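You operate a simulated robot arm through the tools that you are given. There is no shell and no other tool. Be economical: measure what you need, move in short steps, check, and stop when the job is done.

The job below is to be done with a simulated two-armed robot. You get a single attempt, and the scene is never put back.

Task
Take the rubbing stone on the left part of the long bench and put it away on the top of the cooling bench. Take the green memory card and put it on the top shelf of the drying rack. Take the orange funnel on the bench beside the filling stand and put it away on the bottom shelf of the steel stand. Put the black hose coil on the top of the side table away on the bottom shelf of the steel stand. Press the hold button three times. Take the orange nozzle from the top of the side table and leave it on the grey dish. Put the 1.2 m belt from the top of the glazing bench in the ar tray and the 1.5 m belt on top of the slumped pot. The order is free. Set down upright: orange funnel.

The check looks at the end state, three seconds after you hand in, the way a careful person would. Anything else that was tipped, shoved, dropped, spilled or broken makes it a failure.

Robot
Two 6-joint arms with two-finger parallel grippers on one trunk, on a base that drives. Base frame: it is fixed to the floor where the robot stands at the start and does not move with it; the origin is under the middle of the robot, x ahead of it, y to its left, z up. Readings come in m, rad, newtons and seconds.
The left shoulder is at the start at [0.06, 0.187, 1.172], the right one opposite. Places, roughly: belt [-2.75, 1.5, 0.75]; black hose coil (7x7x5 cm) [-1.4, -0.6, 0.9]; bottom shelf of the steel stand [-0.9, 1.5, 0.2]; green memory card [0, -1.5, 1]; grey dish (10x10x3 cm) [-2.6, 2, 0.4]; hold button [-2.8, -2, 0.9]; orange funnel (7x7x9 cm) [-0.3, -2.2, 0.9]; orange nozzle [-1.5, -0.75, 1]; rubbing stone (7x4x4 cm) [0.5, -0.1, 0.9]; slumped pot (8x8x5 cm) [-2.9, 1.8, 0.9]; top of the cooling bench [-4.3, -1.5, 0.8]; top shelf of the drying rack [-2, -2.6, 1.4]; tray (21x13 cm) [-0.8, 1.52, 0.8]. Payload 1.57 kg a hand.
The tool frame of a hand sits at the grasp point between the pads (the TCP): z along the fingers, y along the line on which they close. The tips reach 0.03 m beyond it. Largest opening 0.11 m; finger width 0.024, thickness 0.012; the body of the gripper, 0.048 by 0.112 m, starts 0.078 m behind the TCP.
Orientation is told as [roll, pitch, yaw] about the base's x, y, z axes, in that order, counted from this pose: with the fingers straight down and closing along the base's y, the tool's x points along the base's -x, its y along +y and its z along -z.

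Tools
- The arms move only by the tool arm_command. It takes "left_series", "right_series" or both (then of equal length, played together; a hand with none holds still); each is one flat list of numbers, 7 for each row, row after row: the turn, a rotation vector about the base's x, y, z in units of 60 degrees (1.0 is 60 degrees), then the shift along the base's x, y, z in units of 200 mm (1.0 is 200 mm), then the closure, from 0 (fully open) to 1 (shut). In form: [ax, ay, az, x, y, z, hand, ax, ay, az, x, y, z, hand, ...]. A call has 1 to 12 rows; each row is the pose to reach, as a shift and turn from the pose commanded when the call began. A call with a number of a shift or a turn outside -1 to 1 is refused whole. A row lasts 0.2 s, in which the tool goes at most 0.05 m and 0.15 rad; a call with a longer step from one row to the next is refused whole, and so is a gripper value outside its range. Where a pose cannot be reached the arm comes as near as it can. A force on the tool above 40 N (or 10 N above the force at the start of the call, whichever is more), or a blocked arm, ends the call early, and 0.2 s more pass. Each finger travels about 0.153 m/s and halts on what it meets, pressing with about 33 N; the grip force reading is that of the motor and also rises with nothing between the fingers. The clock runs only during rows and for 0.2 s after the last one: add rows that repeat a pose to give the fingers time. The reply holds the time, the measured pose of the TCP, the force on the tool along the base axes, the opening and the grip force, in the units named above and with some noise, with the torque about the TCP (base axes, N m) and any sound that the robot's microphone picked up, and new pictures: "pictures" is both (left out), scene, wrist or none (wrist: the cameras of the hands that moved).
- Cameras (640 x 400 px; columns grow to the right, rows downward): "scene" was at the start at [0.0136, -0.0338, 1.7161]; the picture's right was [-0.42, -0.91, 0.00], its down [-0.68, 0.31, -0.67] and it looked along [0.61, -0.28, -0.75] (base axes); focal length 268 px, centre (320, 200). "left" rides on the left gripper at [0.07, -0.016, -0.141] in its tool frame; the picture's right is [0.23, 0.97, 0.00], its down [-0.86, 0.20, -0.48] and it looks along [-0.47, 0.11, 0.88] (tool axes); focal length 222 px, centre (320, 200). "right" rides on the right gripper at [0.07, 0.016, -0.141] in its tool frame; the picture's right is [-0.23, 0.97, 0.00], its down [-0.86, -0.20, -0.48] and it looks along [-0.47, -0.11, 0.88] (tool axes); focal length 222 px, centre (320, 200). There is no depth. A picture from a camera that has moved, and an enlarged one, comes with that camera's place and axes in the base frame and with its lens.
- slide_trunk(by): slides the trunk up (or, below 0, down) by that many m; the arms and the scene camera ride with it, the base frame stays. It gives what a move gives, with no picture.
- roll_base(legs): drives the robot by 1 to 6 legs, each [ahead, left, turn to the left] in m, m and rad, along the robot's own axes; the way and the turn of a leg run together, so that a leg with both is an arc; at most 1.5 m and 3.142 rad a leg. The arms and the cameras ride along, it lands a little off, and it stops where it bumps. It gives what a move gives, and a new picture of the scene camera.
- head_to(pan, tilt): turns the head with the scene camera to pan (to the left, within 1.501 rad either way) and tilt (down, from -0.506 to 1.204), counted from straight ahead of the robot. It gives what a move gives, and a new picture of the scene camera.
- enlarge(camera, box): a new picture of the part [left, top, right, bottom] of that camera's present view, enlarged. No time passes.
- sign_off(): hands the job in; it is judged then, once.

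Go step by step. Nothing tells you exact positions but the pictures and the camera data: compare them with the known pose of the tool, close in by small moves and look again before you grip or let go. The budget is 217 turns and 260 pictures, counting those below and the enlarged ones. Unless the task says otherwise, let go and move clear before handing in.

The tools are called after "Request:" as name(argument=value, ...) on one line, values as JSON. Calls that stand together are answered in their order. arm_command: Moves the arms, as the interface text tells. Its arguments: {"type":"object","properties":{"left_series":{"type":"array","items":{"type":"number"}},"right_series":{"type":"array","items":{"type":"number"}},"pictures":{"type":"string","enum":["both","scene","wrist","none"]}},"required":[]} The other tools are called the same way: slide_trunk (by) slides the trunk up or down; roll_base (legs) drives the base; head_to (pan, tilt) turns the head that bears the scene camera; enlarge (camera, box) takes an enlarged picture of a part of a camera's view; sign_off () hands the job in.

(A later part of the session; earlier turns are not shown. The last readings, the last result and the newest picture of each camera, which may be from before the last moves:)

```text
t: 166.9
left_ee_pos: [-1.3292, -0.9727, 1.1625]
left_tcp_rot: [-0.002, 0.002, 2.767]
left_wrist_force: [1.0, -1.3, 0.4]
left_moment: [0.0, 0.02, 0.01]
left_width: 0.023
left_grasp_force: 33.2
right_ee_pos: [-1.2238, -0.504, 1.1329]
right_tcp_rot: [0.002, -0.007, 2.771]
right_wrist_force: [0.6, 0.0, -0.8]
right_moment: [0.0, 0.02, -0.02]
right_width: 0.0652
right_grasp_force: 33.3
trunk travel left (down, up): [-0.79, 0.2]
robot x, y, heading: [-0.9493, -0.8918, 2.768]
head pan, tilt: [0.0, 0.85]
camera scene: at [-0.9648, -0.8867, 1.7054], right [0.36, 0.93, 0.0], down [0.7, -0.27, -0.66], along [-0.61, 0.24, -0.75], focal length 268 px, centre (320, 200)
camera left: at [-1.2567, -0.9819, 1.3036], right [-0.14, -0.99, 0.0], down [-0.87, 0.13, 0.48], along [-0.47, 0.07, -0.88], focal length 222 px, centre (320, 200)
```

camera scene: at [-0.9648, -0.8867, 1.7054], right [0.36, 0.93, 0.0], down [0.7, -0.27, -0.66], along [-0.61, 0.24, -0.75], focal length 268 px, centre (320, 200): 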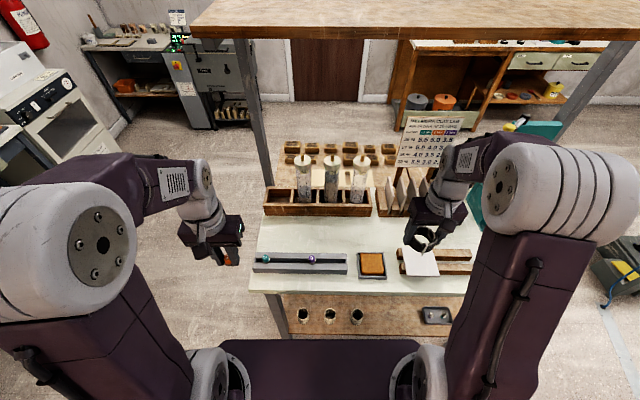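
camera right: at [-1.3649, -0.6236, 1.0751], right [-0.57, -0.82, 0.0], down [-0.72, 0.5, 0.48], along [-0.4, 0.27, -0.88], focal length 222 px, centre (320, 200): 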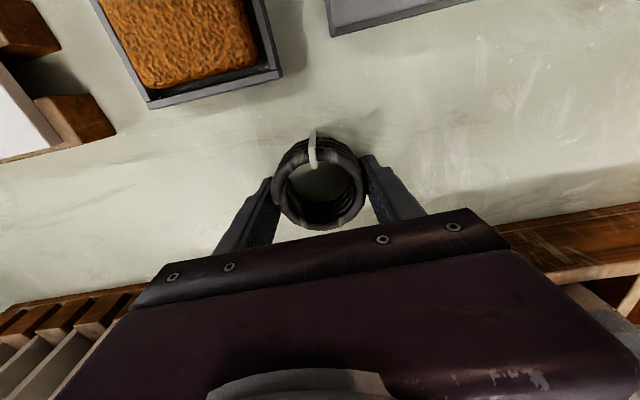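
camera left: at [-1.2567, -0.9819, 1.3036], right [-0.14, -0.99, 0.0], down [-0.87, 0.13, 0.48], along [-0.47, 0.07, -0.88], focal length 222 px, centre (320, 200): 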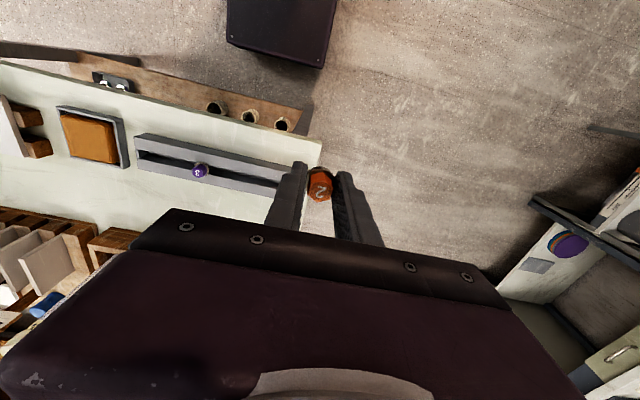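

Request:
roll_base(legs=[[-0.33, 0, 0], [0, 0, -1.2], [1.4, -0.15, 0]])

Request:
head_to(pan=0.3, tilt=0.8)

```text
t: 178.7
left_ee_pos: [-0.6941, 0.7128, 1.163]
left_tcp_rot: [-0.006, -0.001, 1.563]
left_wrist_force: [0.3, -0.8, -0.4]
left_moment: [-0.02, 0.01, 0.01]
left_width: 0.0237
left_grasp_force: 33.2
right_ee_pos: [-0.2186, 0.7798, 1.133]
right_tcp_rot: [0.002, -0.006, 1.562]
right_wrist_force: [0.2, -0.6, -0.7]
right_moment: [0.02, -0.02, 0.0]
right_width: 0.065
right_grasp_force: 33.2
trunk travel left (down, up): [-0.79, 0.2]
robot x, y, heading: [-0.4839, 0.3849, 1.561]
head pan, tilt: [0.0, 0.85]
camera scene: at [-0.4814, 0.4037, 1.7054], right [1.0, -0.01, 0.0], down [-0.01, -0.75, -0.66], along [0.01, 0.66, -0.75], focal length 268 px, centre (320, 200)
```

scene: 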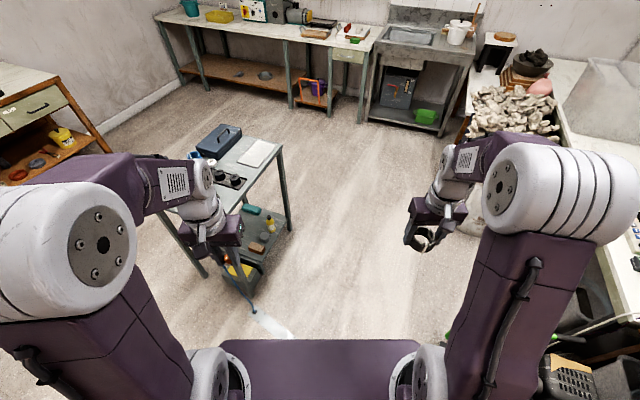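

```text
t: 179.5
left_ee_pos: [-0.6929, 0.712, 1.163]
left_tcp_rot: [-0.002, 0.0, 1.562]
left_wrist_force: [0.0, 0.0, -0.2]
left_moment: [0.01, -0.02, 0.0]
left_width: 0.024
left_grasp_force: 33.0
right_ee_pos: [-0.2168, 0.782, 1.1342]
right_tcp_rot: [0.001, -0.006, 1.562]
right_wrist_force: [0.2, 0.9, -0.3]
right_moment: [-0.01, -0.02, -0.03]
right_width: 0.0653
right_grasp_force: 32.6
trunk travel left (down, up): [-0.79, 0.2]
robot x, y, heading: [-0.4842, 0.3877, 1.562]
head pan, tilt: [0.3, 0.799]
camera scene: at [-0.505, 0.4037, 1.7094], right [0.96, 0.29, 0.0], down [0.21, -0.69, -0.7], along [-0.2, 0.67, -0.72], focal length 268 px, centre (320, 200)
```

scene: 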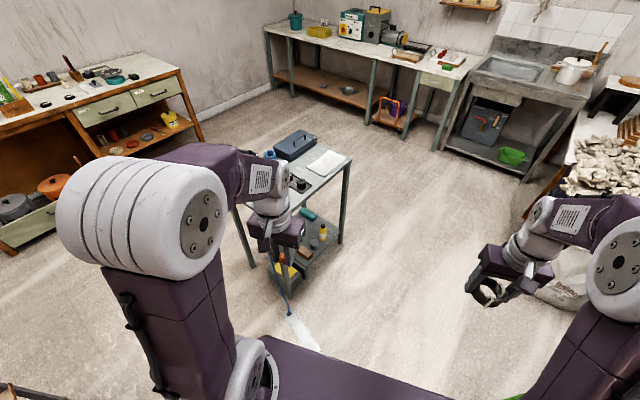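

Request:
roll_base(legs=[[0.6, -0.25, 0], [0, 0, 1.146]])

Request:
head_to(pan=0, tilt=0.8)

```text
t: 186.0
left_ee_pos: [-0.6165, 0.907, 1.1625]
left_tcp_rot: [-0.002, -0.001, 2.733]
left_wrist_force: [-0.8, 0.0, -0.8]
left_moment: [0.01, 0.0, -0.01]
left_width: 0.0239
left_grasp_force: 32.8
right_ee_pos: [-0.4957, 1.3717, 1.1336]
right_tcp_rot: [0.001, -0.006, 2.734]
right_wrist_force: [-0.2, -0.8, -1.1]
right_moment: [0.01, 0.01, 0.02]
right_width: 0.0649
right_grasp_force: 32.7
trunk travel left (down, up): [-0.79, 0.2]
robot x, y, heading: [-0.2389, 0.9738, 2.734]
head pan, tilt: [0.3, 0.799]
camera scene: at [-0.258, 0.9569, 1.7094], right [0.11, 0.99, 0.0], down [0.71, -0.08, -0.7], along [-0.69, 0.08, -0.72], focal length 268 px, centre (320, 200)
```

scene: 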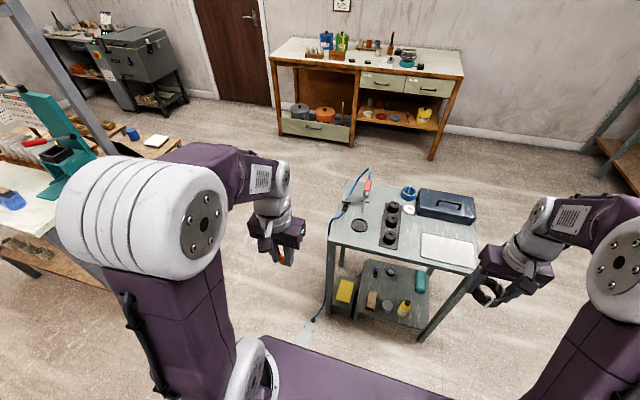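

```text
t: 186.8
left_ee_pos: [-0.6156, 0.9073, 1.1632]
left_tcp_rot: [-0.004, 0.002, 2.732]
left_wrist_force: [-0.6, 0.8, -0.7]
left_moment: [-0.01, -0.01, 0.0]
left_width: 0.0241
left_grasp_force: 33.0
right_ee_pos: [-0.4956, 1.3712, 1.1329]
right_tcp_rot: [0.002, -0.006, 2.734]
right_wrist_force: [-0.3, -0.3, -1.3]
right_moment: [-0.03, 0.0, -0.01]
right_width: 0.0651
right_grasp_force: 33.3
trunk travel left (down, up): [-0.79, 0.2]
robot x, y, heading: [-0.2331, 0.9726, 2.734]
head pan, tilt: [0.0, 0.799]
camera scene: at [-0.252, 0.9799, 1.7094], right [0.4, 0.92, 0.0], down [0.66, -0.28, -0.7], along [-0.64, 0.28, -0.72], focal length 268 px, centre (320, 200)
```

scene: 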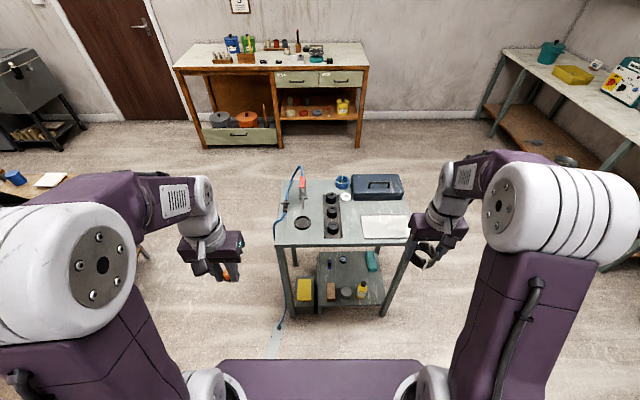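

Request:
enlarge(camera="scene", box=[260, 160, 430, 330])

```text
2.35 times, centred on (345, 245) of scene
camera zoom: at [-0.252, 0.9799, 1.7094], right [0.4, 0.92, 0.0], down [0.66, -0.28, -0.7], along [-0.64, 0.28, -0.72], focal length 630 px, centre (261, 94)
```

zoom: 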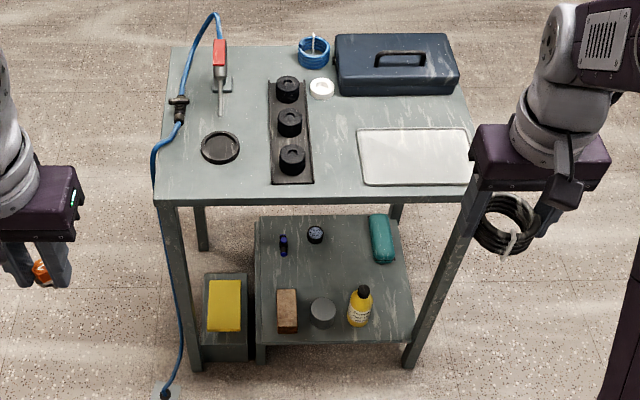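

Request:
arm_command(left_series=[0, 0, 0, 0.1, -0.15, 0, 1, 0, 0, 0, 0.22, -0.31, 0, 1, 0, 0, 0, 0.33, -0.46, 0, 1, 0, 0, 0, 0.44, -0.62, 0, 1, 0, 0, 0, 0.44, -0.62, 0, 1], pictures="none")

Request:
slide_trunk(by=-0.5)

Request:
arm_command(right_series=[0.05, 0.115, 0, 0, 0, 0, 1, 0.1, 0.23, 0, 0, 0, 0, 1, 0.15, 0.345, 0, 0, 0, 0, 1, 0.197, 0.459, 0, 0, 0, 0, 1, 0.197, 0.459, 0, 0, 0, -0.2, 1, 0.197, 0.459, 0, 0, 0, -0.2, 1], pictures="both")

```text
t: 188.0
left_ee_pos: [-0.5294, 0.7816, 1.1636]
left_tcp_rot: [-0.004, 0.0, 2.734]
left_wrist_force: [0.0, 0.3, 0.2]
left_moment: [-0.01, -0.03, -0.01]
left_width: 0.024
left_grasp_force: 32.9
right_ee_pos: [-0.4961, 1.3712, 1.1325]
right_tcp_rot: [0.002, -0.006, 2.736]
right_wrist_force: [-1.5, -0.8, 0.0]
right_moment: [-0.04, -0.03, 0.01]
right_width: 0.0649
right_grasp_force: 32.8
trunk travel left (down, up): [-0.79, 0.2]
robot x, y, heading: [-0.2292, 0.9703, 2.732]
head pan, tilt: [0.0, 0.799]
```

```text
refused: -0.5 is not a number from -0.4 to 0.4
```

```text
t: 189.4
left_ee_pos: [-0.5298, 0.7823, 1.1639]
left_tcp_rot: [-0.001, 0.001, 2.734]
left_wrist_force: [1.4, 0.1, -0.3]
left_moment: [0.0, -0.03, -0.05]
left_width: 0.024
left_grasp_force: 33.0
right_ee_pos: [-0.4973, 1.3717, 1.0929]
right_tcp_rot: [0.001, -0.528, 2.733]
right_wrist_force: [-0.2, 0.3, 0.0]
right_moment: [0.0, -0.01, 0.04]
right_width: 0.065
right_grasp_force: 33.4
right hand out of reach, approached as far as the arm can: row 5
trunk travel left (down, up): [-0.79, 0.2]
robot x, y, heading: [-0.2333, 0.9703, 2.73]
head pan, tilt: [0.0, 0.799]
camera scene: at [-0.2527, 0.981, 1.7094], right [0.4, 0.92, 0.0], down [0.66, -0.29, -0.7], along [-0.64, 0.28, -0.72], focal length 268 px, centre (320, 200)
camera right: at [-0.3823, 1.3055, 1.181], right [-0.57, -0.82, 0.12], down [-0.38, 0.38, 0.84], along [-0.73, 0.43, -0.53], focal length 222 px, centre (320, 200)
```

scene: 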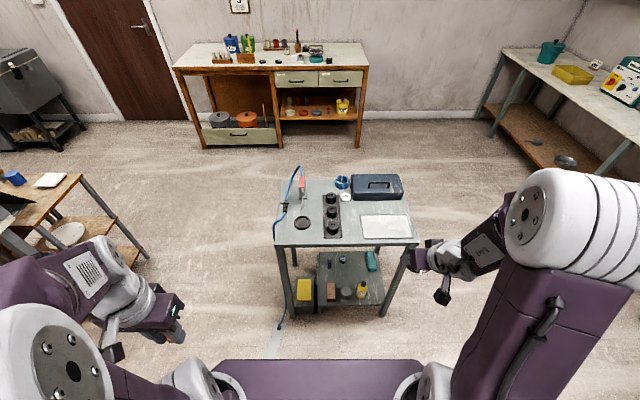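
right: 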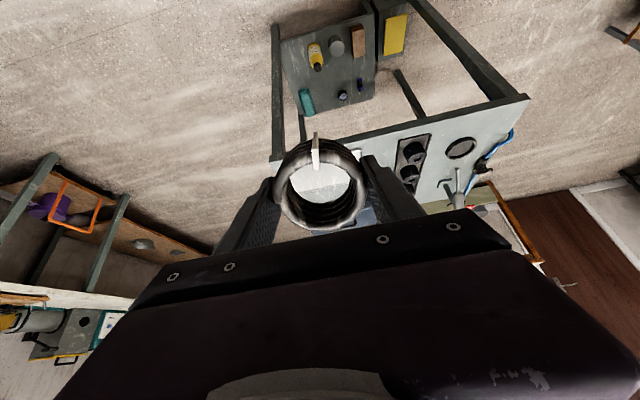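

Request:
slide_trunk(by=-0.4)

Request:
slide_trunk(by=-0.2)

Request:
head_to(pan=0.0, tilt=0.7)

Request:
enlarge(camera="right", box=[0, 0, 640, 400])

```text
t: 193.2
left_ee_pos: [-0.5293, 0.7819, 0.7637]
left_tcp_rot: [-0.001, -0.001, 2.734]
left_wrist_force: [0.4, -0.6, -0.1]
left_moment: [-0.01, 0.0, 0.01]
left_width: 0.0238
left_grasp_force: 33.1
right_ee_pos: [-0.4975, 1.3714, 0.6934]
right_tcp_rot: [0.003, -0.527, 2.733]
right_wrist_force: [0.0, -0.4, -1.5]
right_moment: [-0.02, 0.02, -0.02]
right_width: 0.0649
right_grasp_force: 32.9
trunk travel left (down, up): [-0.39, 0.6]
robot x, y, heading: [-0.2339, 0.9715, 2.731]
head pan, tilt: [0.0, 0.799]
```

```text
t: 195.4
left_ee_pos: [-0.5289, 0.7823, 0.5635]
left_tcp_rot: [-0.004, -0.001, 2.734]
left_wrist_force: [0.2, 0.5, -0.1]
left_moment: [-0.01, -0.03, -0.01]
left_width: 0.0236
left_grasp_force: 33.4
right_ee_pos: [-0.4971, 1.3715, 0.4941]
right_tcp_rot: [0.002, -0.529, 2.732]
right_wrist_force: [0.0, 1.3, -1.0]
right_moment: [0.02, 0.03, 0.0]
right_width: 0.0651
right_grasp_force: 33.2
trunk travel left (down, up): [-0.19, 0.8]
robot x, y, heading: [-0.2318, 0.9728, 2.738]
head pan, tilt: [0.0, 0.799]
```

```text
t: 196.1
left_ee_pos: [-0.5285, 0.7819, 0.5637]
left_tcp_rot: [-0.002, 0.0, 2.732]
left_wrist_force: [0.2, -0.2, 0.0]
left_moment: [0.0, -0.01, -0.02]
left_width: 0.0238
left_grasp_force: 33.3
right_ee_pos: [-0.4969, 1.3717, 0.493]
right_tcp_rot: [0.001, -0.528, 2.733]
right_wrist_force: [0.8, 0.3, 0.3]
right_moment: [-0.01, -0.01, -0.01]
right_width: 0.0652
right_grasp_force: 33.0
trunk travel left (down, up): [-0.19, 0.8]
robot x, y, heading: [-0.2366, 0.9725, 2.738]
head pan, tilt: [0.0, 0.7]
camera scene: at [-0.2557, 0.9817, 1.1177], right [0.4, 0.92, 0.0], down [0.59, -0.26, -0.76], along [-0.7, 0.3, -0.64], focal length 268 px, centre (320, 200)
```

scene: 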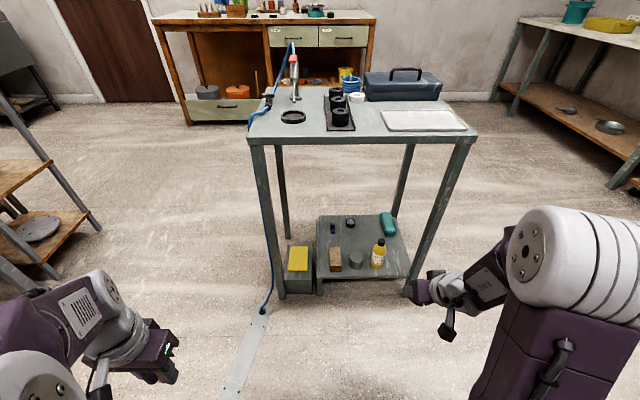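

```text
1.00 times, centred on (320, 200) of right
camera zoom: at [-0.3821, 1.305, 0.5815], right [-0.57, -0.82, 0.12], down [-0.38, 0.38, 0.84], along [-0.73, 0.43, -0.52], focal length 222 px, centre (320, 200)
```

zoom: 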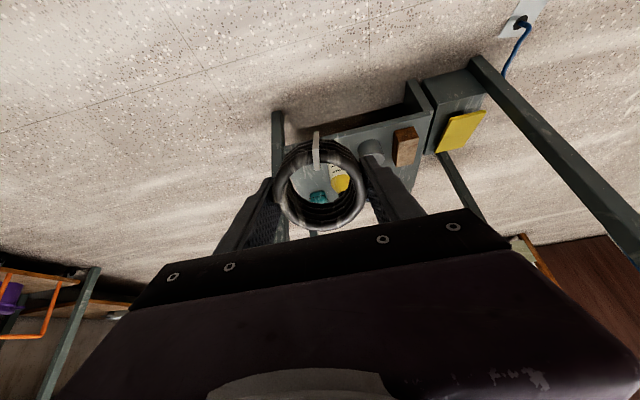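

Request:
enlarge(camera="scene", box=[230, 190, 430, 310])

```text
3.20 times, centred on (330, 250) of scene
camera zoom: at [-0.2557, 0.9817, 1.1177], right [0.4, 0.92, 0.0], down [0.59, -0.26, -0.76], along [-0.7, 0.3, -0.64], focal length 857 px, centre (288, 40)
```

zoom: 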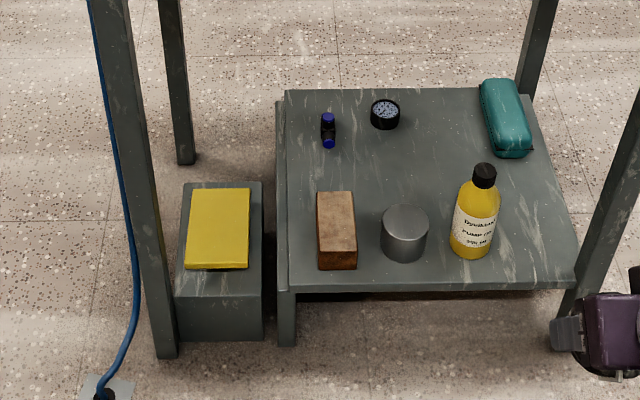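

Request:
arm_command(right_series=[0, 0, 0, -0.08, -0.18, 0, 1, 0, 0, 0, -0.15, -0.35, 0, 1, 0, 0, 0, -0.225, -0.53, 0, 1, 0, 0, 0, -0.225, -0.53, 0, 1], pictures="none")

Request:
roll_base(legs=[[0.29, 0, 0]])

Request:
enlarge(camera="right", box=[0, 0, 640, 400])

```text
t: 197.1
left_ee_pos: [-0.5295, 0.782, 0.5629]
left_tcp_rot: [-0.003, -0.001, 2.733]
left_wrist_force: [-0.1, -0.2, -0.2]
left_moment: [0.01, 0.0, -0.02]
left_width: 0.0239
left_grasp_force: 33.1
right_ee_pos: [-0.5271, 1.3221, 0.489]
right_tcp_rot: [0.009, -0.526, 2.735]
right_wrist_force: [0.2, 0.6, -0.3]
right_moment: [0.01, -0.01, 0.01]
right_width: 0.0649
right_grasp_force: 33.0
right hand out of reach, approached as far as the arm can: row 2, 3, 4
trunk travel left (down, up): [-0.19, 0.8]
robot x, y, heading: [-0.2373, 0.972, 2.731]
head pan, tilt: [0.0, 0.7]
```

```text
t: 199.1
left_ee_pos: [-0.7978, 0.8988, 0.5641]
left_tcp_rot: [-0.002, 0.0, 2.732]
left_wrist_force: [0.3, -0.4, 0.7]
left_moment: [0.01, 0.02, 0.02]
left_width: 0.0238
left_grasp_force: 33.4
right_ee_pos: [-0.7943, 1.4387, 0.4901]
right_tcp_rot: [0.01, -0.526, 2.731]
right_wrist_force: [-0.1, 0.1, -0.5]
right_moment: [0.02, 0.01, 0.02]
right_width: 0.0651
right_grasp_force: 32.7
trunk travel left (down, up): [-0.19, 0.8]
robot x, y, heading: [-0.5017, 1.0857, 2.73]
head pan, tilt: [0.0, 0.7]
camera scene: at [-0.5238, 1.098, 1.1177], right [0.4, 0.92, 0.0], down [0.59, -0.26, -0.76], along [-0.7, 0.3, -0.64], focal length 268 px, centre (320, 200)
```

scene: 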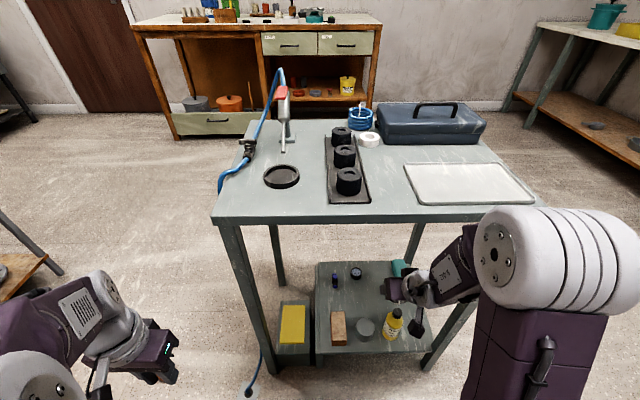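

```text
1.00 times, centred on (320, 200) of right
camera zoom: at [-0.6798, 1.3731, 0.578], right [-0.56, -0.82, 0.12], down [-0.38, 0.39, 0.84], along [-0.73, 0.43, -0.53], focal length 222 px, centre (320, 200)
```

zoom: 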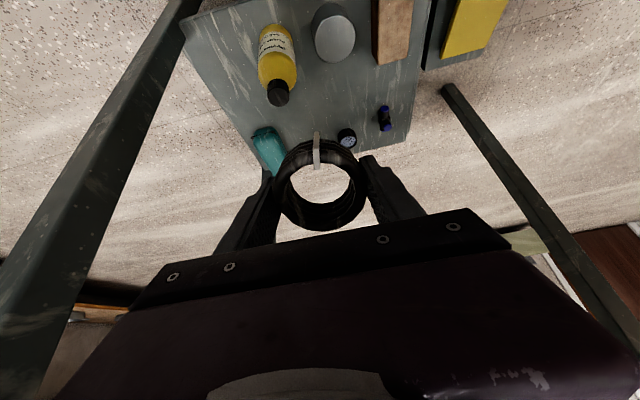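

Request:
arm_command(right_series=[0, 0, 0, -0.12, 0.05, -0.15, 1, 0, 0, 0, -0.23, 0.1, -0.3, 1, 0, 0, 0, -0.32, 0.1, -0.45, 1, 0, 0, 0, -0.48, 0.12, -0.45, 1, 0, 0, 0, -0.64, 0.12, -0.45, 1, 0, 0, 0, -0.74, 0.1, -0.5, 1, 0, 0, 0, -0.8, 0.05, -0.6, 1, 0, 0, 0, -0.8, 0.05, -0.6, 1], pictures="both")

```text
t: 201.1
left_ee_pos: [-0.7869, 0.9181, 0.5662]
left_tcp_rot: [-0.005, -0.016, 2.68]
left_wrist_force: [0.2, -1.2, 0.0]
left_moment: [0.01, -0.01, 0.02]
left_width: 0.0239
left_grasp_force: 32.4
right_ee_pos: [-0.8849, 1.517, 0.3919]
right_tcp_rot: [0.017, -0.546, 2.689]
right_wrist_force: [-1.0, 0.5, -1.4]
right_moment: [-0.02, 0.01, -0.02]
right_width: 0.0647
right_grasp_force: 33.2
right hand out of reach, approached as far as the arm can: row 1, 2, 3, 4, 5, 6, 7, 8
trunk travel left (down, up): [-0.19, 0.8]
robot x, y, heading: [-0.4869, 1.1016, 2.678]
head pan, tilt: [0.0, 0.7]
stopped in row 8 (right hand): the arm was blocked; the commanded pose is now the measured one
camera scene: at [-0.4951, 1.0987, 1.1175], right [0.44, 0.9, 0.0], down [0.57, -0.28, -0.78], along [-0.69, 0.35, -0.63], focal length 268 px, centre (320, 200)
camera right: at [-0.7717, 1.4463, 0.4775], right [-0.59, -0.79, 0.13], down [-0.34, 0.4, 0.85], along [-0.73, 0.46, -0.51], focal length 222 px, centre (320, 200)
```

scene: 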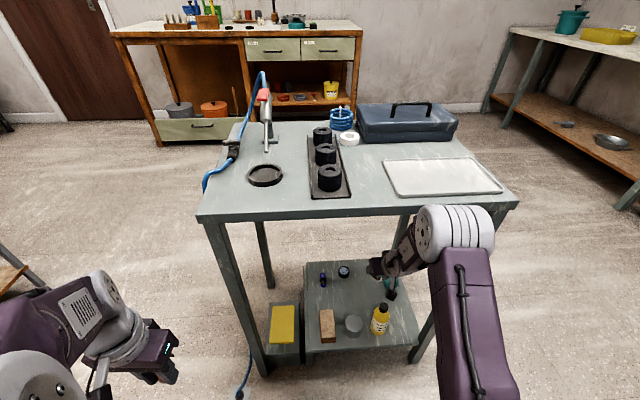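
right: 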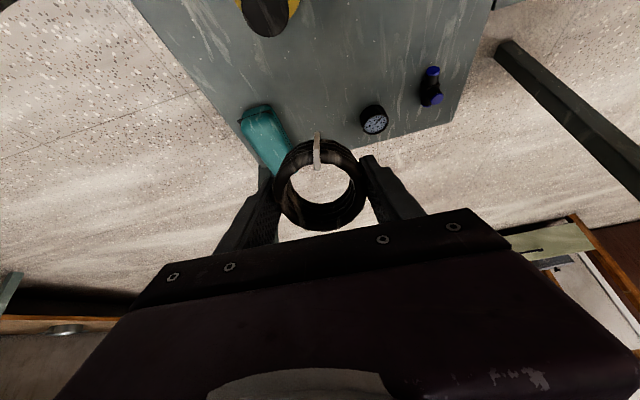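

Request:
roll_base(legs=[[-0.33, 0, 0]])

Request:
slide_trunk(by=-0.19)

Request:
head_to(pan=0.0, tilt=0.5)

```text
t: 203.2
left_ee_pos: [-0.4985, 0.7781, 0.564]
left_tcp_rot: [-0.003, 0.0, 2.674]
left_wrist_force: [0.0, 0.6, -0.4]
left_moment: [0.0, 0.01, 0.02]
left_width: 0.0236
left_grasp_force: 32.7
right_ee_pos: [-0.5923, 1.3764, 0.3798]
right_tcp_rot: [0.021, -0.527, 2.68]
right_wrist_force: [0.9, 0.2, -0.4]
right_moment: [-0.01, -0.01, -0.01]
right_width: 0.0648
right_grasp_force: 33.5
trunk travel left (down, up): [-0.19, 0.8]
robot x, y, heading: [-0.1904, 0.9506, 2.676]
head pan, tilt: [0.0, 0.7]
camera scene: at [-0.2144, 0.9628, 1.1177], right [0.45, 0.89, 0.0], down [0.58, -0.29, -0.76], along [-0.68, 0.34, -0.64], focal length 268 px, centre (320, 200)
```

scene: 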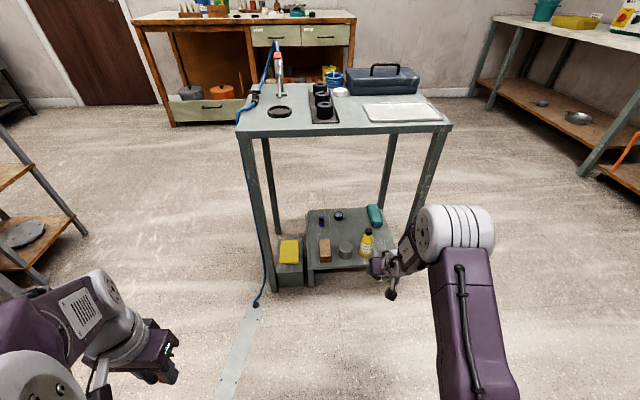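

```text
t: 205.3
left_ee_pos: [-0.4988, 0.7785, 0.3738]
left_tcp_rot: [-0.002, 0.001, 2.677]
left_wrist_force: [-0.4, 1.1, 0.2]
left_moment: [0.01, -0.04, -0.01]
left_width: 0.0235
left_grasp_force: 33.2
right_ee_pos: [-0.5921, 1.3763, 0.1902]
right_tcp_rot: [0.02, -0.529, 2.68]
right_wrist_force: [0.3, 0.0, -0.5]
right_moment: [-0.02, 0.0, 0.0]
right_width: 0.0652
right_grasp_force: 33.2
trunk travel left (down, up): [0.0, 0.99]
robot x, y, heading: [-0.199, 0.9498, 2.68]
head pan, tilt: [0.0, 0.7]
```

```text
t: 206.1
left_ee_pos: [-0.4973, 0.7792, 0.3739]
left_tcp_rot: [-0.001, 0.001, 2.675]
left_wrist_force: [-0.8, -0.8, -0.5]
left_moment: [0.02, -0.02, 0.01]
left_width: 0.0236
left_grasp_force: 32.4
right_ee_pos: [-0.5917, 1.3768, 0.1912]
right_tcp_rot: [0.021, -0.526, 2.678]
right_wrist_force: [0.2, 0.2, -0.4]
right_moment: [0.02, 0.01, 0.05]
right_width: 0.0648
right_grasp_force: 32.9
trunk travel left (down, up): [0.0, 0.99]
robot x, y, heading: [-0.196, 0.9494, 2.677]
head pan, tilt: [0.0, 0.499]
camera scene: at [-0.2199, 0.9655, 0.9454], right [0.45, 0.89, 0.0], down [0.43, -0.22, -0.88], along [-0.78, 0.39, -0.48], focal length 268 px, centre (320, 200)
```

scene: 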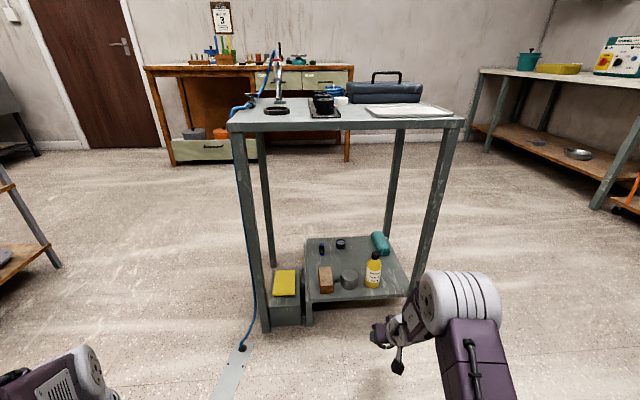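

Request:
arm_command(right_series=[0, 0, 0, 0, 0, 0.2, 1, 0, 0, 0, 0, 0, 0.4, 1, 0, 0, 0, 0, 0, 0.5, 1, 0, 0, 0, 0, 0, 0.5, 1], pictures="none")

Request:
roll_base(legs=[[0, 0, 0.095], [0.2, 0.013, 0]])

Request:
enlarge(camera="right", box=[0, 0, 640, 400])

```text
t: 207.1
left_ee_pos: [-0.4978, 0.7783, 0.3737]
left_tcp_rot: [-0.002, -0.001, 2.673]
left_wrist_force: [-0.3, 0.1, -0.2]
left_moment: [0.0, -0.01, 0.03]
left_width: 0.0236
left_grasp_force: 33.2
right_ee_pos: [-0.5922, 1.3764, 0.292]
right_tcp_rot: [0.023, -0.528, 2.678]
right_wrist_force: [0.2, -0.3, -0.7]
right_moment: [-0.01, -0.02, -0.01]
right_width: 0.0652
right_grasp_force: 33.1
right hand out of reach, approached as far as the arm can: row 2, 3
trunk travel left (down, up): [0.0, 0.99]
robot x, y, heading: [-0.1932, 0.9545, 2.674]
head pan, tilt: [0.0, 0.499]
```

```text
t: 209.2
left_ee_pos: [-0.6676, 0.8075, 0.3736]
left_tcp_rot: [-0.003, 0.0, 2.774]
left_wrist_force: [-0.2, 0.5, -0.8]
left_moment: [-0.02, 0.01, 0.0]
left_width: 0.0238
left_grasp_force: 32.6
right_ee_pos: [-0.8199, 1.3934, 0.2921]
right_tcp_rot: [0.021, -0.525, 2.779]
right_wrist_force: [0.4, 0.6, -1.0]
right_moment: [-0.03, -0.01, -0.01]
right_width: 0.0648
right_grasp_force: 32.8
trunk travel left (down, up): [0.0, 0.99]
robot x, y, heading: [-0.3806, 1.0096, 2.779]
head pan, tilt: [0.0, 0.499]
camera scene: at [-0.4084, 1.0207, 0.9454], right [0.36, 0.93, 0.0], down [0.45, -0.17, -0.88], along [-0.82, 0.31, -0.48], focal length 268 px, centre (320, 200)
```

scene: 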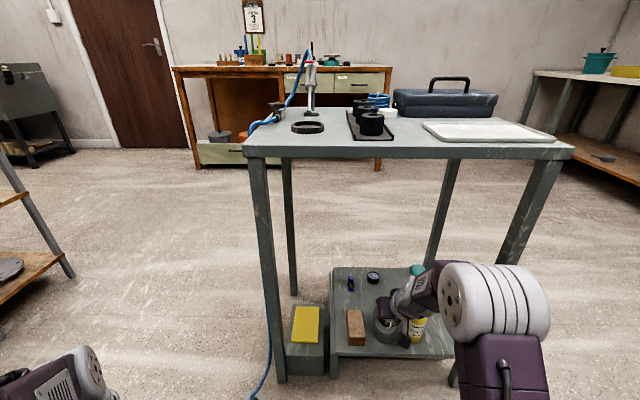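

```text
1.00 times, centred on (320, 200) of right
camera zoom: at [-0.7024, 1.3339, 0.3803], right [-0.52, -0.84, 0.13], down [-0.39, 0.37, 0.84], along [-0.76, 0.38, -0.53], focal length 222 px, centre (320, 200)
```

zoom: 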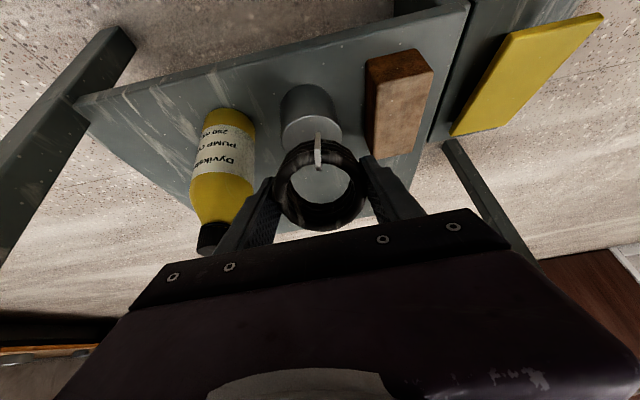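

Request:
roll_base(legs=[[0.08, 0.01, 0]])

Request:
enlarge(camera="right", box=[0, 0, 640, 400])

```text
t: 210.2
left_ee_pos: [-0.7461, 0.8259, 0.3732]
left_tcp_rot: [-0.001, 0.001, 2.776]
left_wrist_force: [-0.5, 1.4, -0.2]
left_moment: [0.04, 0.03, -0.03]
left_width: 0.0237
left_grasp_force: 33.1
right_ee_pos: [-0.8989, 1.4124, 0.2916]
right_tcp_rot: [0.02, -0.529, 2.778]
right_wrist_force: [0.2, -0.6, -0.2]
right_moment: [0.02, 0.01, 0.01]
right_width: 0.065
right_grasp_force: 32.8
trunk travel left (down, up): [0.0, 0.99]
robot x, y, heading: [-0.4583, 1.03, 2.776]
head pan, tilt: [0.0, 0.499]
camera scene: at [-0.4872, 1.0402, 0.9454], right [0.36, 0.93, 0.0], down [0.45, -0.17, -0.88], along [-0.82, 0.31, -0.48], focal length 268 px, centre (320, 200)
```

scene: 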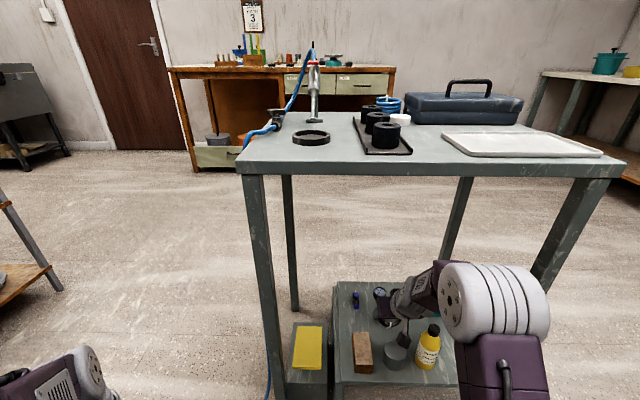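

```text
1.00 times, centred on (320, 200) of right
camera zoom: at [-0.7812, 1.3533, 0.3803], right [-0.52, -0.84, 0.13], down [-0.39, 0.37, 0.84], along [-0.76, 0.38, -0.53], focal length 222 px, centre (320, 200)
```

zoom: 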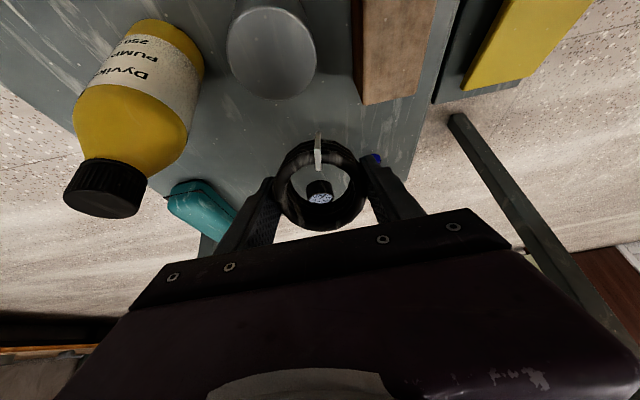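

Request:
arm_command(right_series=[0, 0, 0, -0.12, 0.07, 0, 1, 0, 0, 0, -0.237, 0.147, 0, 1, 0, 0, 0, -0.237, 0.147, -0.15, 1, 0, 0, 0, -0.237, 0.147, -0.3, 1, 0, 0, 0, -0.237, 0.147, -0.38, 1, 0, 0, 0, -0.237, 0.147, -0.38, 1], pictures="both")

```text
t: 211.6
left_ee_pos: [-0.747, 0.827, 0.3734]
left_tcp_rot: [-0.001, 0.0, 2.775]
left_wrist_force: [-0.2, 0.6, 0.4]
left_moment: [-0.01, 0.01, 0.0]
left_width: 0.0232
left_grasp_force: 33.2
right_ee_pos: [-0.9482, 1.4419, 0.2152]
right_tcp_rot: [0.022, -0.525, 2.778]
right_wrist_force: [0.1, -0.7, 0.0]
right_moment: [0.01, -0.01, -0.01]
right_width: 0.065
right_grasp_force: 32.8
trunk travel left (down, up): [0.0, 0.99]
robot x, y, heading: [-0.4603, 1.0261, 2.777]
head pan, tilt: [0.0, 0.499]
camera scene: at [-0.4873, 1.0403, 0.9454], right [0.36, 0.93, 0.0], down [0.45, -0.17, -0.88], along [-0.82, 0.31, -0.48], focal length 268 px, centre (320, 200)
camera right: at [-0.8294, 1.3831, 0.3042], right [-0.52, -0.84, 0.13], down [-0.39, 0.37, 0.84], along [-0.76, 0.38, -0.53], focal length 222 px, centre (320, 200)
```

scene: 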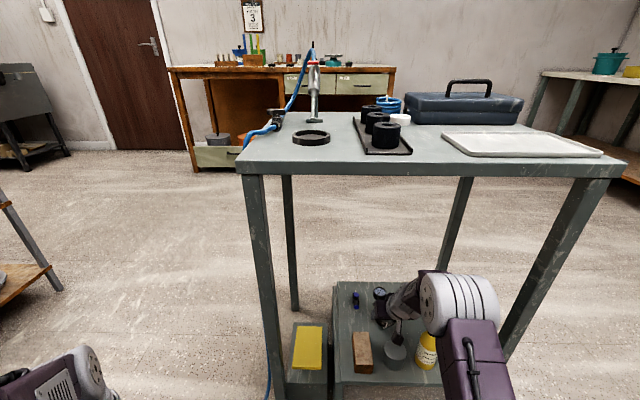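
right: 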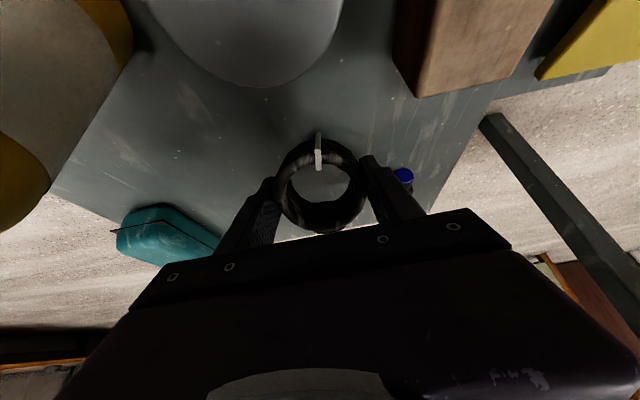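

Request:
arm_command(right_series=[0, 0, 0, 0, 0, -0.04, 1, 0, 0, 0, 0, 0, -0.06, 1, 0, 0, 0, 0, 0, -0.08, 1, 0, 0, 0, 0, 0, -0.1, 1, 0, 0, 0, 0, 0, -0.12, 1, 0, 0, 0, 0, 0, -0.14, 1], pictures="wrist")

```text
t: 213.0
left_ee_pos: [-0.7458, 0.8261, 0.3742]
left_tcp_rot: [-0.005, -0.006, 2.775]
left_wrist_force: [0.1, 0.2, -0.6]
left_moment: [-0.01, 0.07, 0.0]
left_width: 0.0233
left_grasp_force: 32.7
right_ee_pos: [-0.9462, 1.444, 0.1923]
right_tcp_rot: [0.018, -0.537, 2.781]
right_wrist_force: [-2.7, 6.5, 32.7]
right_moment: [0.48, -0.27, 0.02]
right_width: 0.0641
right_grasp_force: 32.9
trunk travel left (down, up): [0.0, 0.99]
robot x, y, heading: [-0.4637, 1.0316, 2.775]
head pan, tilt: [0.0, 0.499]
camera right: at [-0.829, 1.3831, 0.2796], right [-0.52, -0.84, 0.13], down [-0.39, 0.37, 0.84], along [-0.76, 0.39, -0.52], focal length 222 px, centre (320, 200)
```

right: 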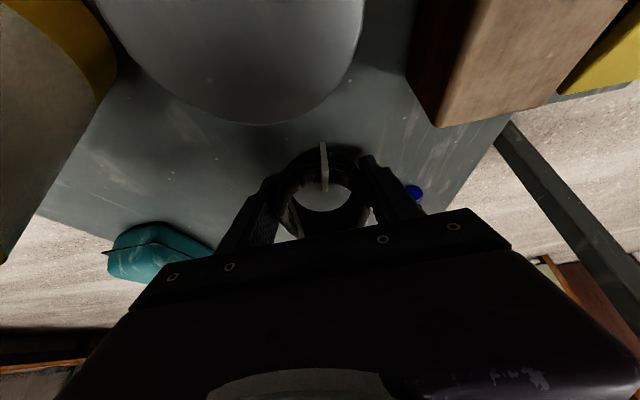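

Request:
arm_command(right_series=[0, 0, 0, 0, 0, 0.01, 0.35, 0, 0, 0, 0, 0, 0.01, 0.3, 0, 0, 0, 0, 0, 0.01, 0.2, 0, 0, 0, 0, 0, 0.01, 0.15], pictures="wrist")

```text
t: 214.0
left_ee_pos: [-0.7454, 0.8251, 0.3749]
left_tcp_rot: [-0.003, -0.004, 2.779]
left_wrist_force: [-0.3, 0.6, 0.8]
left_moment: [0.0, -0.04, -0.02]
left_width: 0.0234
left_grasp_force: 32.7
right_ee_pos: [-0.9478, 1.4399, 0.1918]
right_tcp_rot: [0.02, -0.529, 2.782]
right_wrist_force: [-13.7, -16.8, 24.6]
right_moment: [0.39, 0.23, 0.42]
right_width: 0.0742
right_grasp_force: 0.1
trunk travel left (down, up): [0.0, 0.99]
robot x, y, heading: [-0.4583, 1.0325, 2.777]
head pan, tilt: [0.0, 0.499]
camera right: at [-0.8285, 1.3812, 0.2806], right [-0.52, -0.85, 0.13], down [-0.39, 0.37, 0.84], along [-0.76, 0.38, -0.52], focal length 222 px, centre (320, 200)
```

right: 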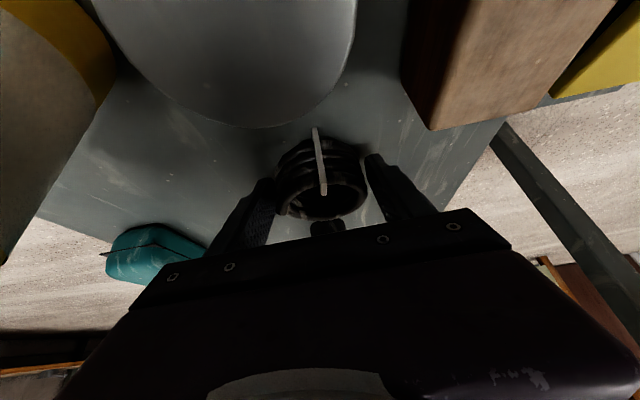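

Request:
arm_command(right_series=[0, 0, 0, 0, 0, 0.03, 0.15, 0, 0, 0, 0, 0, 0.05, 0, 0, 0, 0, 0.05, -0.02, 0.15, 0, 0, 0, 0, 0.12, -0.045, 0.3, 0, 0, 0, 0, 0.2, -0.08, 0.42, 0, 0, 0, 0, 0.2, -0.08, 0.5, 0, 0, 0, 0, 0.2, -0.08, 0.5, 0], pictures="wrist")

```text
t: 215.6
left_ee_pos: [-0.7462, 0.8264, 0.3744]
left_tcp_rot: [-0.002, 0.001, 2.774]
left_wrist_force: [0.0, 0.0, 0.6]
left_moment: [0.0, -0.02, -0.01]
left_width: 0.0233
left_grasp_force: 33.0
right_ee_pos: [-0.9064, 1.4258, 0.2905]
right_tcp_rot: [0.02, -0.526, 2.778]
right_wrist_force: [-0.2, 0.1, 0.2]
right_moment: [0.02, -0.02, -0.05]
right_width: 0.11
right_grasp_force: 0.1
trunk travel left (down, up): [0.0, 0.99]
robot x, y, heading: [-0.4612, 1.0279, 2.775]
head pan, tilt: [0.0, 0.499]
camera right: at [-0.789, 1.3661, 0.379], right [-0.52, -0.84, 0.13], down [-0.39, 0.37, 0.84], along [-0.76, 0.38, -0.53], focal length 222 px, centre (320, 200)
```

right: 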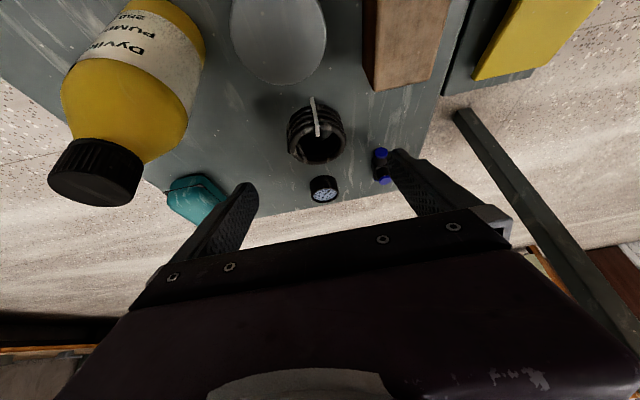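

Request:
arm_command(right_series=[0, 0, 0, 0, 0, 0, 0.4, 0, 0, 0, 0, 0, 0, 0.7, 0, 0, 0, 0, 0, 0.05, 0.7], pictures="none")

Request:
roll_base(legs=[[-0.45, 0, 0]])

Request:
enlarge(camera="scene", box=[240, 200, 440, 340])

```text
t: 216.4
left_ee_pos: [-0.746, 0.828, 0.3738]
left_tcp_rot: [-0.002, -0.001, 2.775]
left_wrist_force: [0.1, 1.5, -0.7]
left_moment: [0.0, 0.01, -0.01]
left_width: 0.0234
left_grasp_force: 32.5
right_ee_pos: [-0.9079, 1.4253, 0.3]
right_tcp_rot: [0.021, -0.525, 2.779]
right_wrist_force: [0.4, 0.4, -0.1]
right_moment: [-0.03, -0.01, 0.06]
right_width: 0.033
right_grasp_force: 0.2
trunk travel left (down, up): [0.0, 0.99]
robot x, y, heading: [-0.4603, 1.032, 2.772]
head pan, tilt: [0.0, 0.499]
```

```text
t: 219.1
left_ee_pos: [-0.3309, 0.6676, 0.3735]
left_tcp_rot: [-0.003, 0.0, 2.772]
left_wrist_force: [-0.4, 0.6, -0.3]
left_moment: [-0.02, 0.03, -0.01]
left_width: 0.0231
left_grasp_force: 33.0
right_ee_pos: [-0.4883, 1.2684, 0.2993]
right_tcp_rot: [0.022, -0.527, 2.774]
right_wrist_force: [-0.8, -0.3, 0.1]
right_moment: [-0.02, 0.01, 0.02]
right_width: 0.0326
right_grasp_force: 0.0
trunk travel left (down, up): [0.0, 0.99]
robot x, y, heading: [-0.0467, 0.8727, 2.768]
head pan, tilt: [0.0, 0.499]
camera scene: at [-0.071, 0.8798, 0.9454], right [0.36, 0.93, 0.0], down [0.45, -0.17, -0.88], along [-0.82, 0.32, -0.48], focal length 268 px, centre (320, 200)
```

scene: 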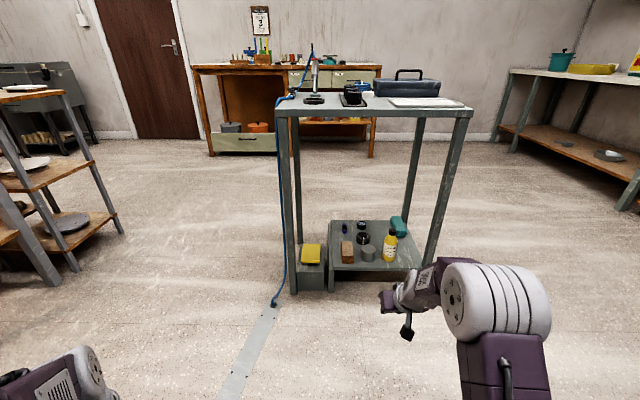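

```text
2.86 times, centred on (340, 270) of scene
camera zoom: at [-0.071, 0.8798, 0.9454], right [0.36, 0.93, 0.0], down [0.45, -0.17, -0.88], along [-0.82, 0.32, -0.48], focal length 765 px, centre (263, 0)
```

zoom: 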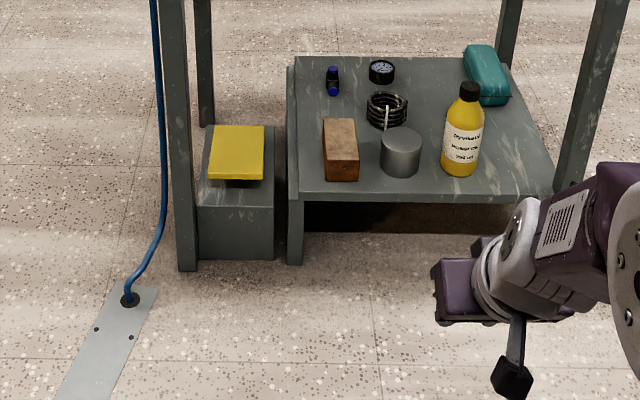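

Request:
slide_trunk(by=0.4)

Request:
slide_trunk(by=0.3)

Request:
roll_base(legs=[[0, 0.75, 0], [1.5, 0, 0], [0.3, 0, 0], [0, -0.35, 0]])

Request:
head_to(pan=-0.1, tilt=0.6)

```text
t: 222.9
left_ee_pos: [-0.3306, 0.6674, 0.7735]
left_tcp_rot: [-0.001, 0.001, 2.769]
left_wrist_force: [-0.1, -0.4, 0.3]
left_moment: [0.03, -0.02, 0.02]
left_width: 0.0229
left_grasp_force: 33.4
right_ee_pos: [-0.4905, 1.2672, 0.7002]
right_tcp_rot: [0.02, -0.527, 2.773]
right_wrist_force: [0.2, 0.5, 0.4]
right_moment: [0.0, 0.01, 0.04]
right_width: 0.0332
right_grasp_force: 0.0
trunk travel left (down, up): [-0.4, 0.59]
robot x, y, heading: [-0.0416, 0.8717, 2.772]
head pan, tilt: [0.0, 0.499]
```

```text
t: 225.9
left_ee_pos: [-0.3312, 0.6673, 1.0728]
left_tcp_rot: [-0.001, 0.0, 2.77]
left_wrist_force: [0.0, 0.1, 0.1]
left_moment: [0.0, -0.02, 0.02]
left_width: 0.0231
left_grasp_force: 33.0
right_ee_pos: [-0.4886, 1.2673, 1.0006]
right_tcp_rot: [0.02, -0.527, 2.773]
right_wrist_force: [-0.4, 0.0, 0.1]
right_moment: [-0.02, 0.01, 0.0]
right_width: 0.0332
right_grasp_force: 0.0
trunk travel left (down, up): [-0.7, 0.29]
robot x, y, heading: [-0.045, 0.869, 2.774]
head pan, tilt: [0.0, 0.499]
```

```text
t: 240.3
left_ee_pos: [-2.1089, 0.9842, 1.0728]
left_tcp_rot: [-0.005, 0.0, 2.74]
left_wrist_force: [-0.1, -0.1, -1.8]
left_moment: [0.0, 0.0, 0.0]
left_width: 0.0193
left_grasp_force: 32.9
right_ee_pos: [-2.2492, 1.5882, 0.9983]
right_tcp_rot: [0.022, -0.527, 2.745]
right_wrist_force: [0.7, -0.2, -0.2]
right_moment: [-0.01, 0.01, 0.01]
right_width: 0.0326
right_grasp_force: 0.1
trunk travel left (down, up): [-0.7, 0.29]
robot x, y, heading: [-1.8146, 1.175, 2.741]
head pan, tilt: [0.0, 0.499]
camera scene: at [-1.843, 1.1878, 1.6454], right [0.39, 0.92, 0.0], down [0.44, -0.19, -0.88], along [-0.81, 0.34, -0.48], focal length 268 px, centre (320, 200)
```

scene: 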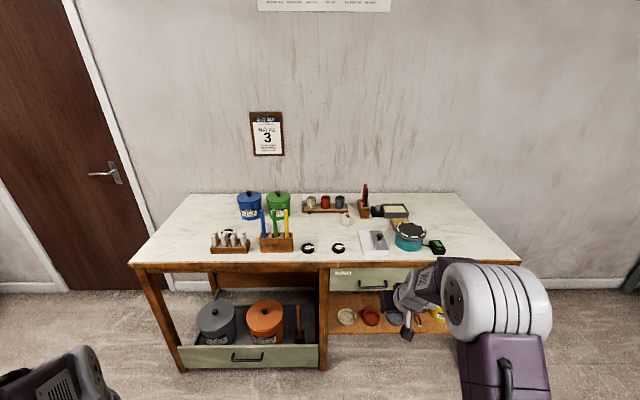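

```text
t: 241.0
left_ee_pos: [-2.1091, 0.9856, 1.0734]
left_tcp_rot: [0.0, 0.001, 2.74]
left_wrist_force: [1.4, 1.2, 0.0]
left_moment: [-0.02, -0.03, 0.03]
left_width: 0.0194
left_grasp_force: 33.0
right_ee_pos: [-2.2485, 1.589, 1.0004]
right_tcp_rot: [0.022, -0.526, 2.743]
right_wrist_force: [-0.4, -0.1, -0.6]
right_moment: [-0.02, 0.0, 0.01]
right_width: 0.0328
right_grasp_force: 0.1
trunk travel left (down, up): [-0.7, 0.29]
robot x, y, heading: [-1.8172, 1.1755, 2.74]
head pan, tilt: [-0.099, 0.6]
camera scene: at [-1.8362, 1.196, 1.6364], right [0.48, 0.88, 0.0], down [0.5, -0.27, -0.83], along [-0.72, 0.4, -0.56], focal length 268 px, centre (320, 200)
```

scene: 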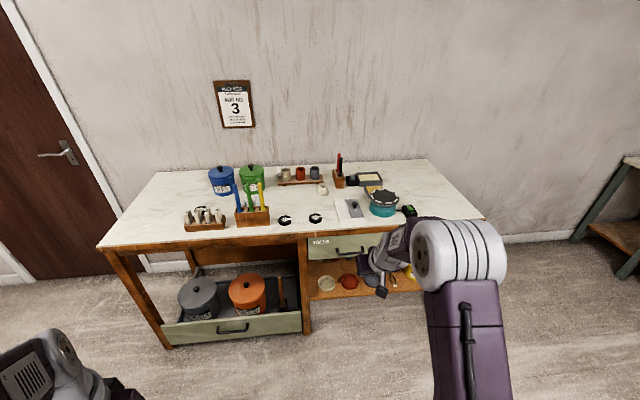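

Request:
enlarge(camera="left", box=[240, 110, 400, 210])

Request:
enlarge(camera="scene", box=[170, 140, 430, 300])

```text
4.00 times, centred on (320, 160) of left
camera zoom: at [-2.0368, 0.9736, 1.2154], right [-0.17, -0.99, 0.0], down [-0.87, 0.15, 0.48], along [-0.47, 0.08, -0.88], focal length 888 px, centre (320, 360)
```

zoom: 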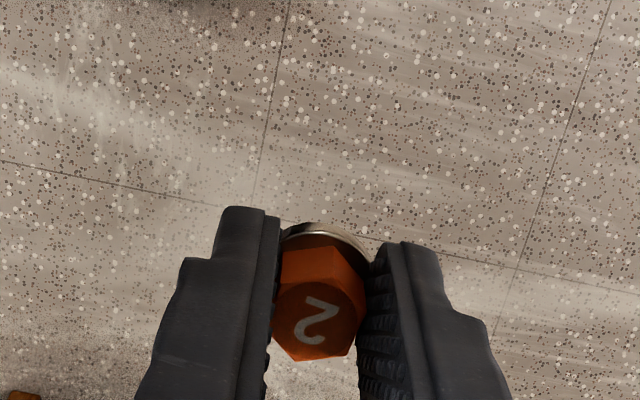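

```text
2.46 times, centred on (300, 220) of scene
camera zoom: at [-1.8362, 1.196, 1.6364], right [0.48, 0.88, 0.0], down [0.5, -0.27, -0.83], along [-0.72, 0.4, -0.56], focal length 659 px, centre (369, 151)
```

zoom: 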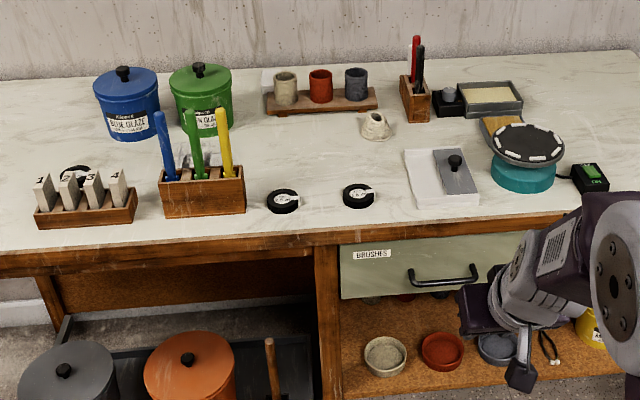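

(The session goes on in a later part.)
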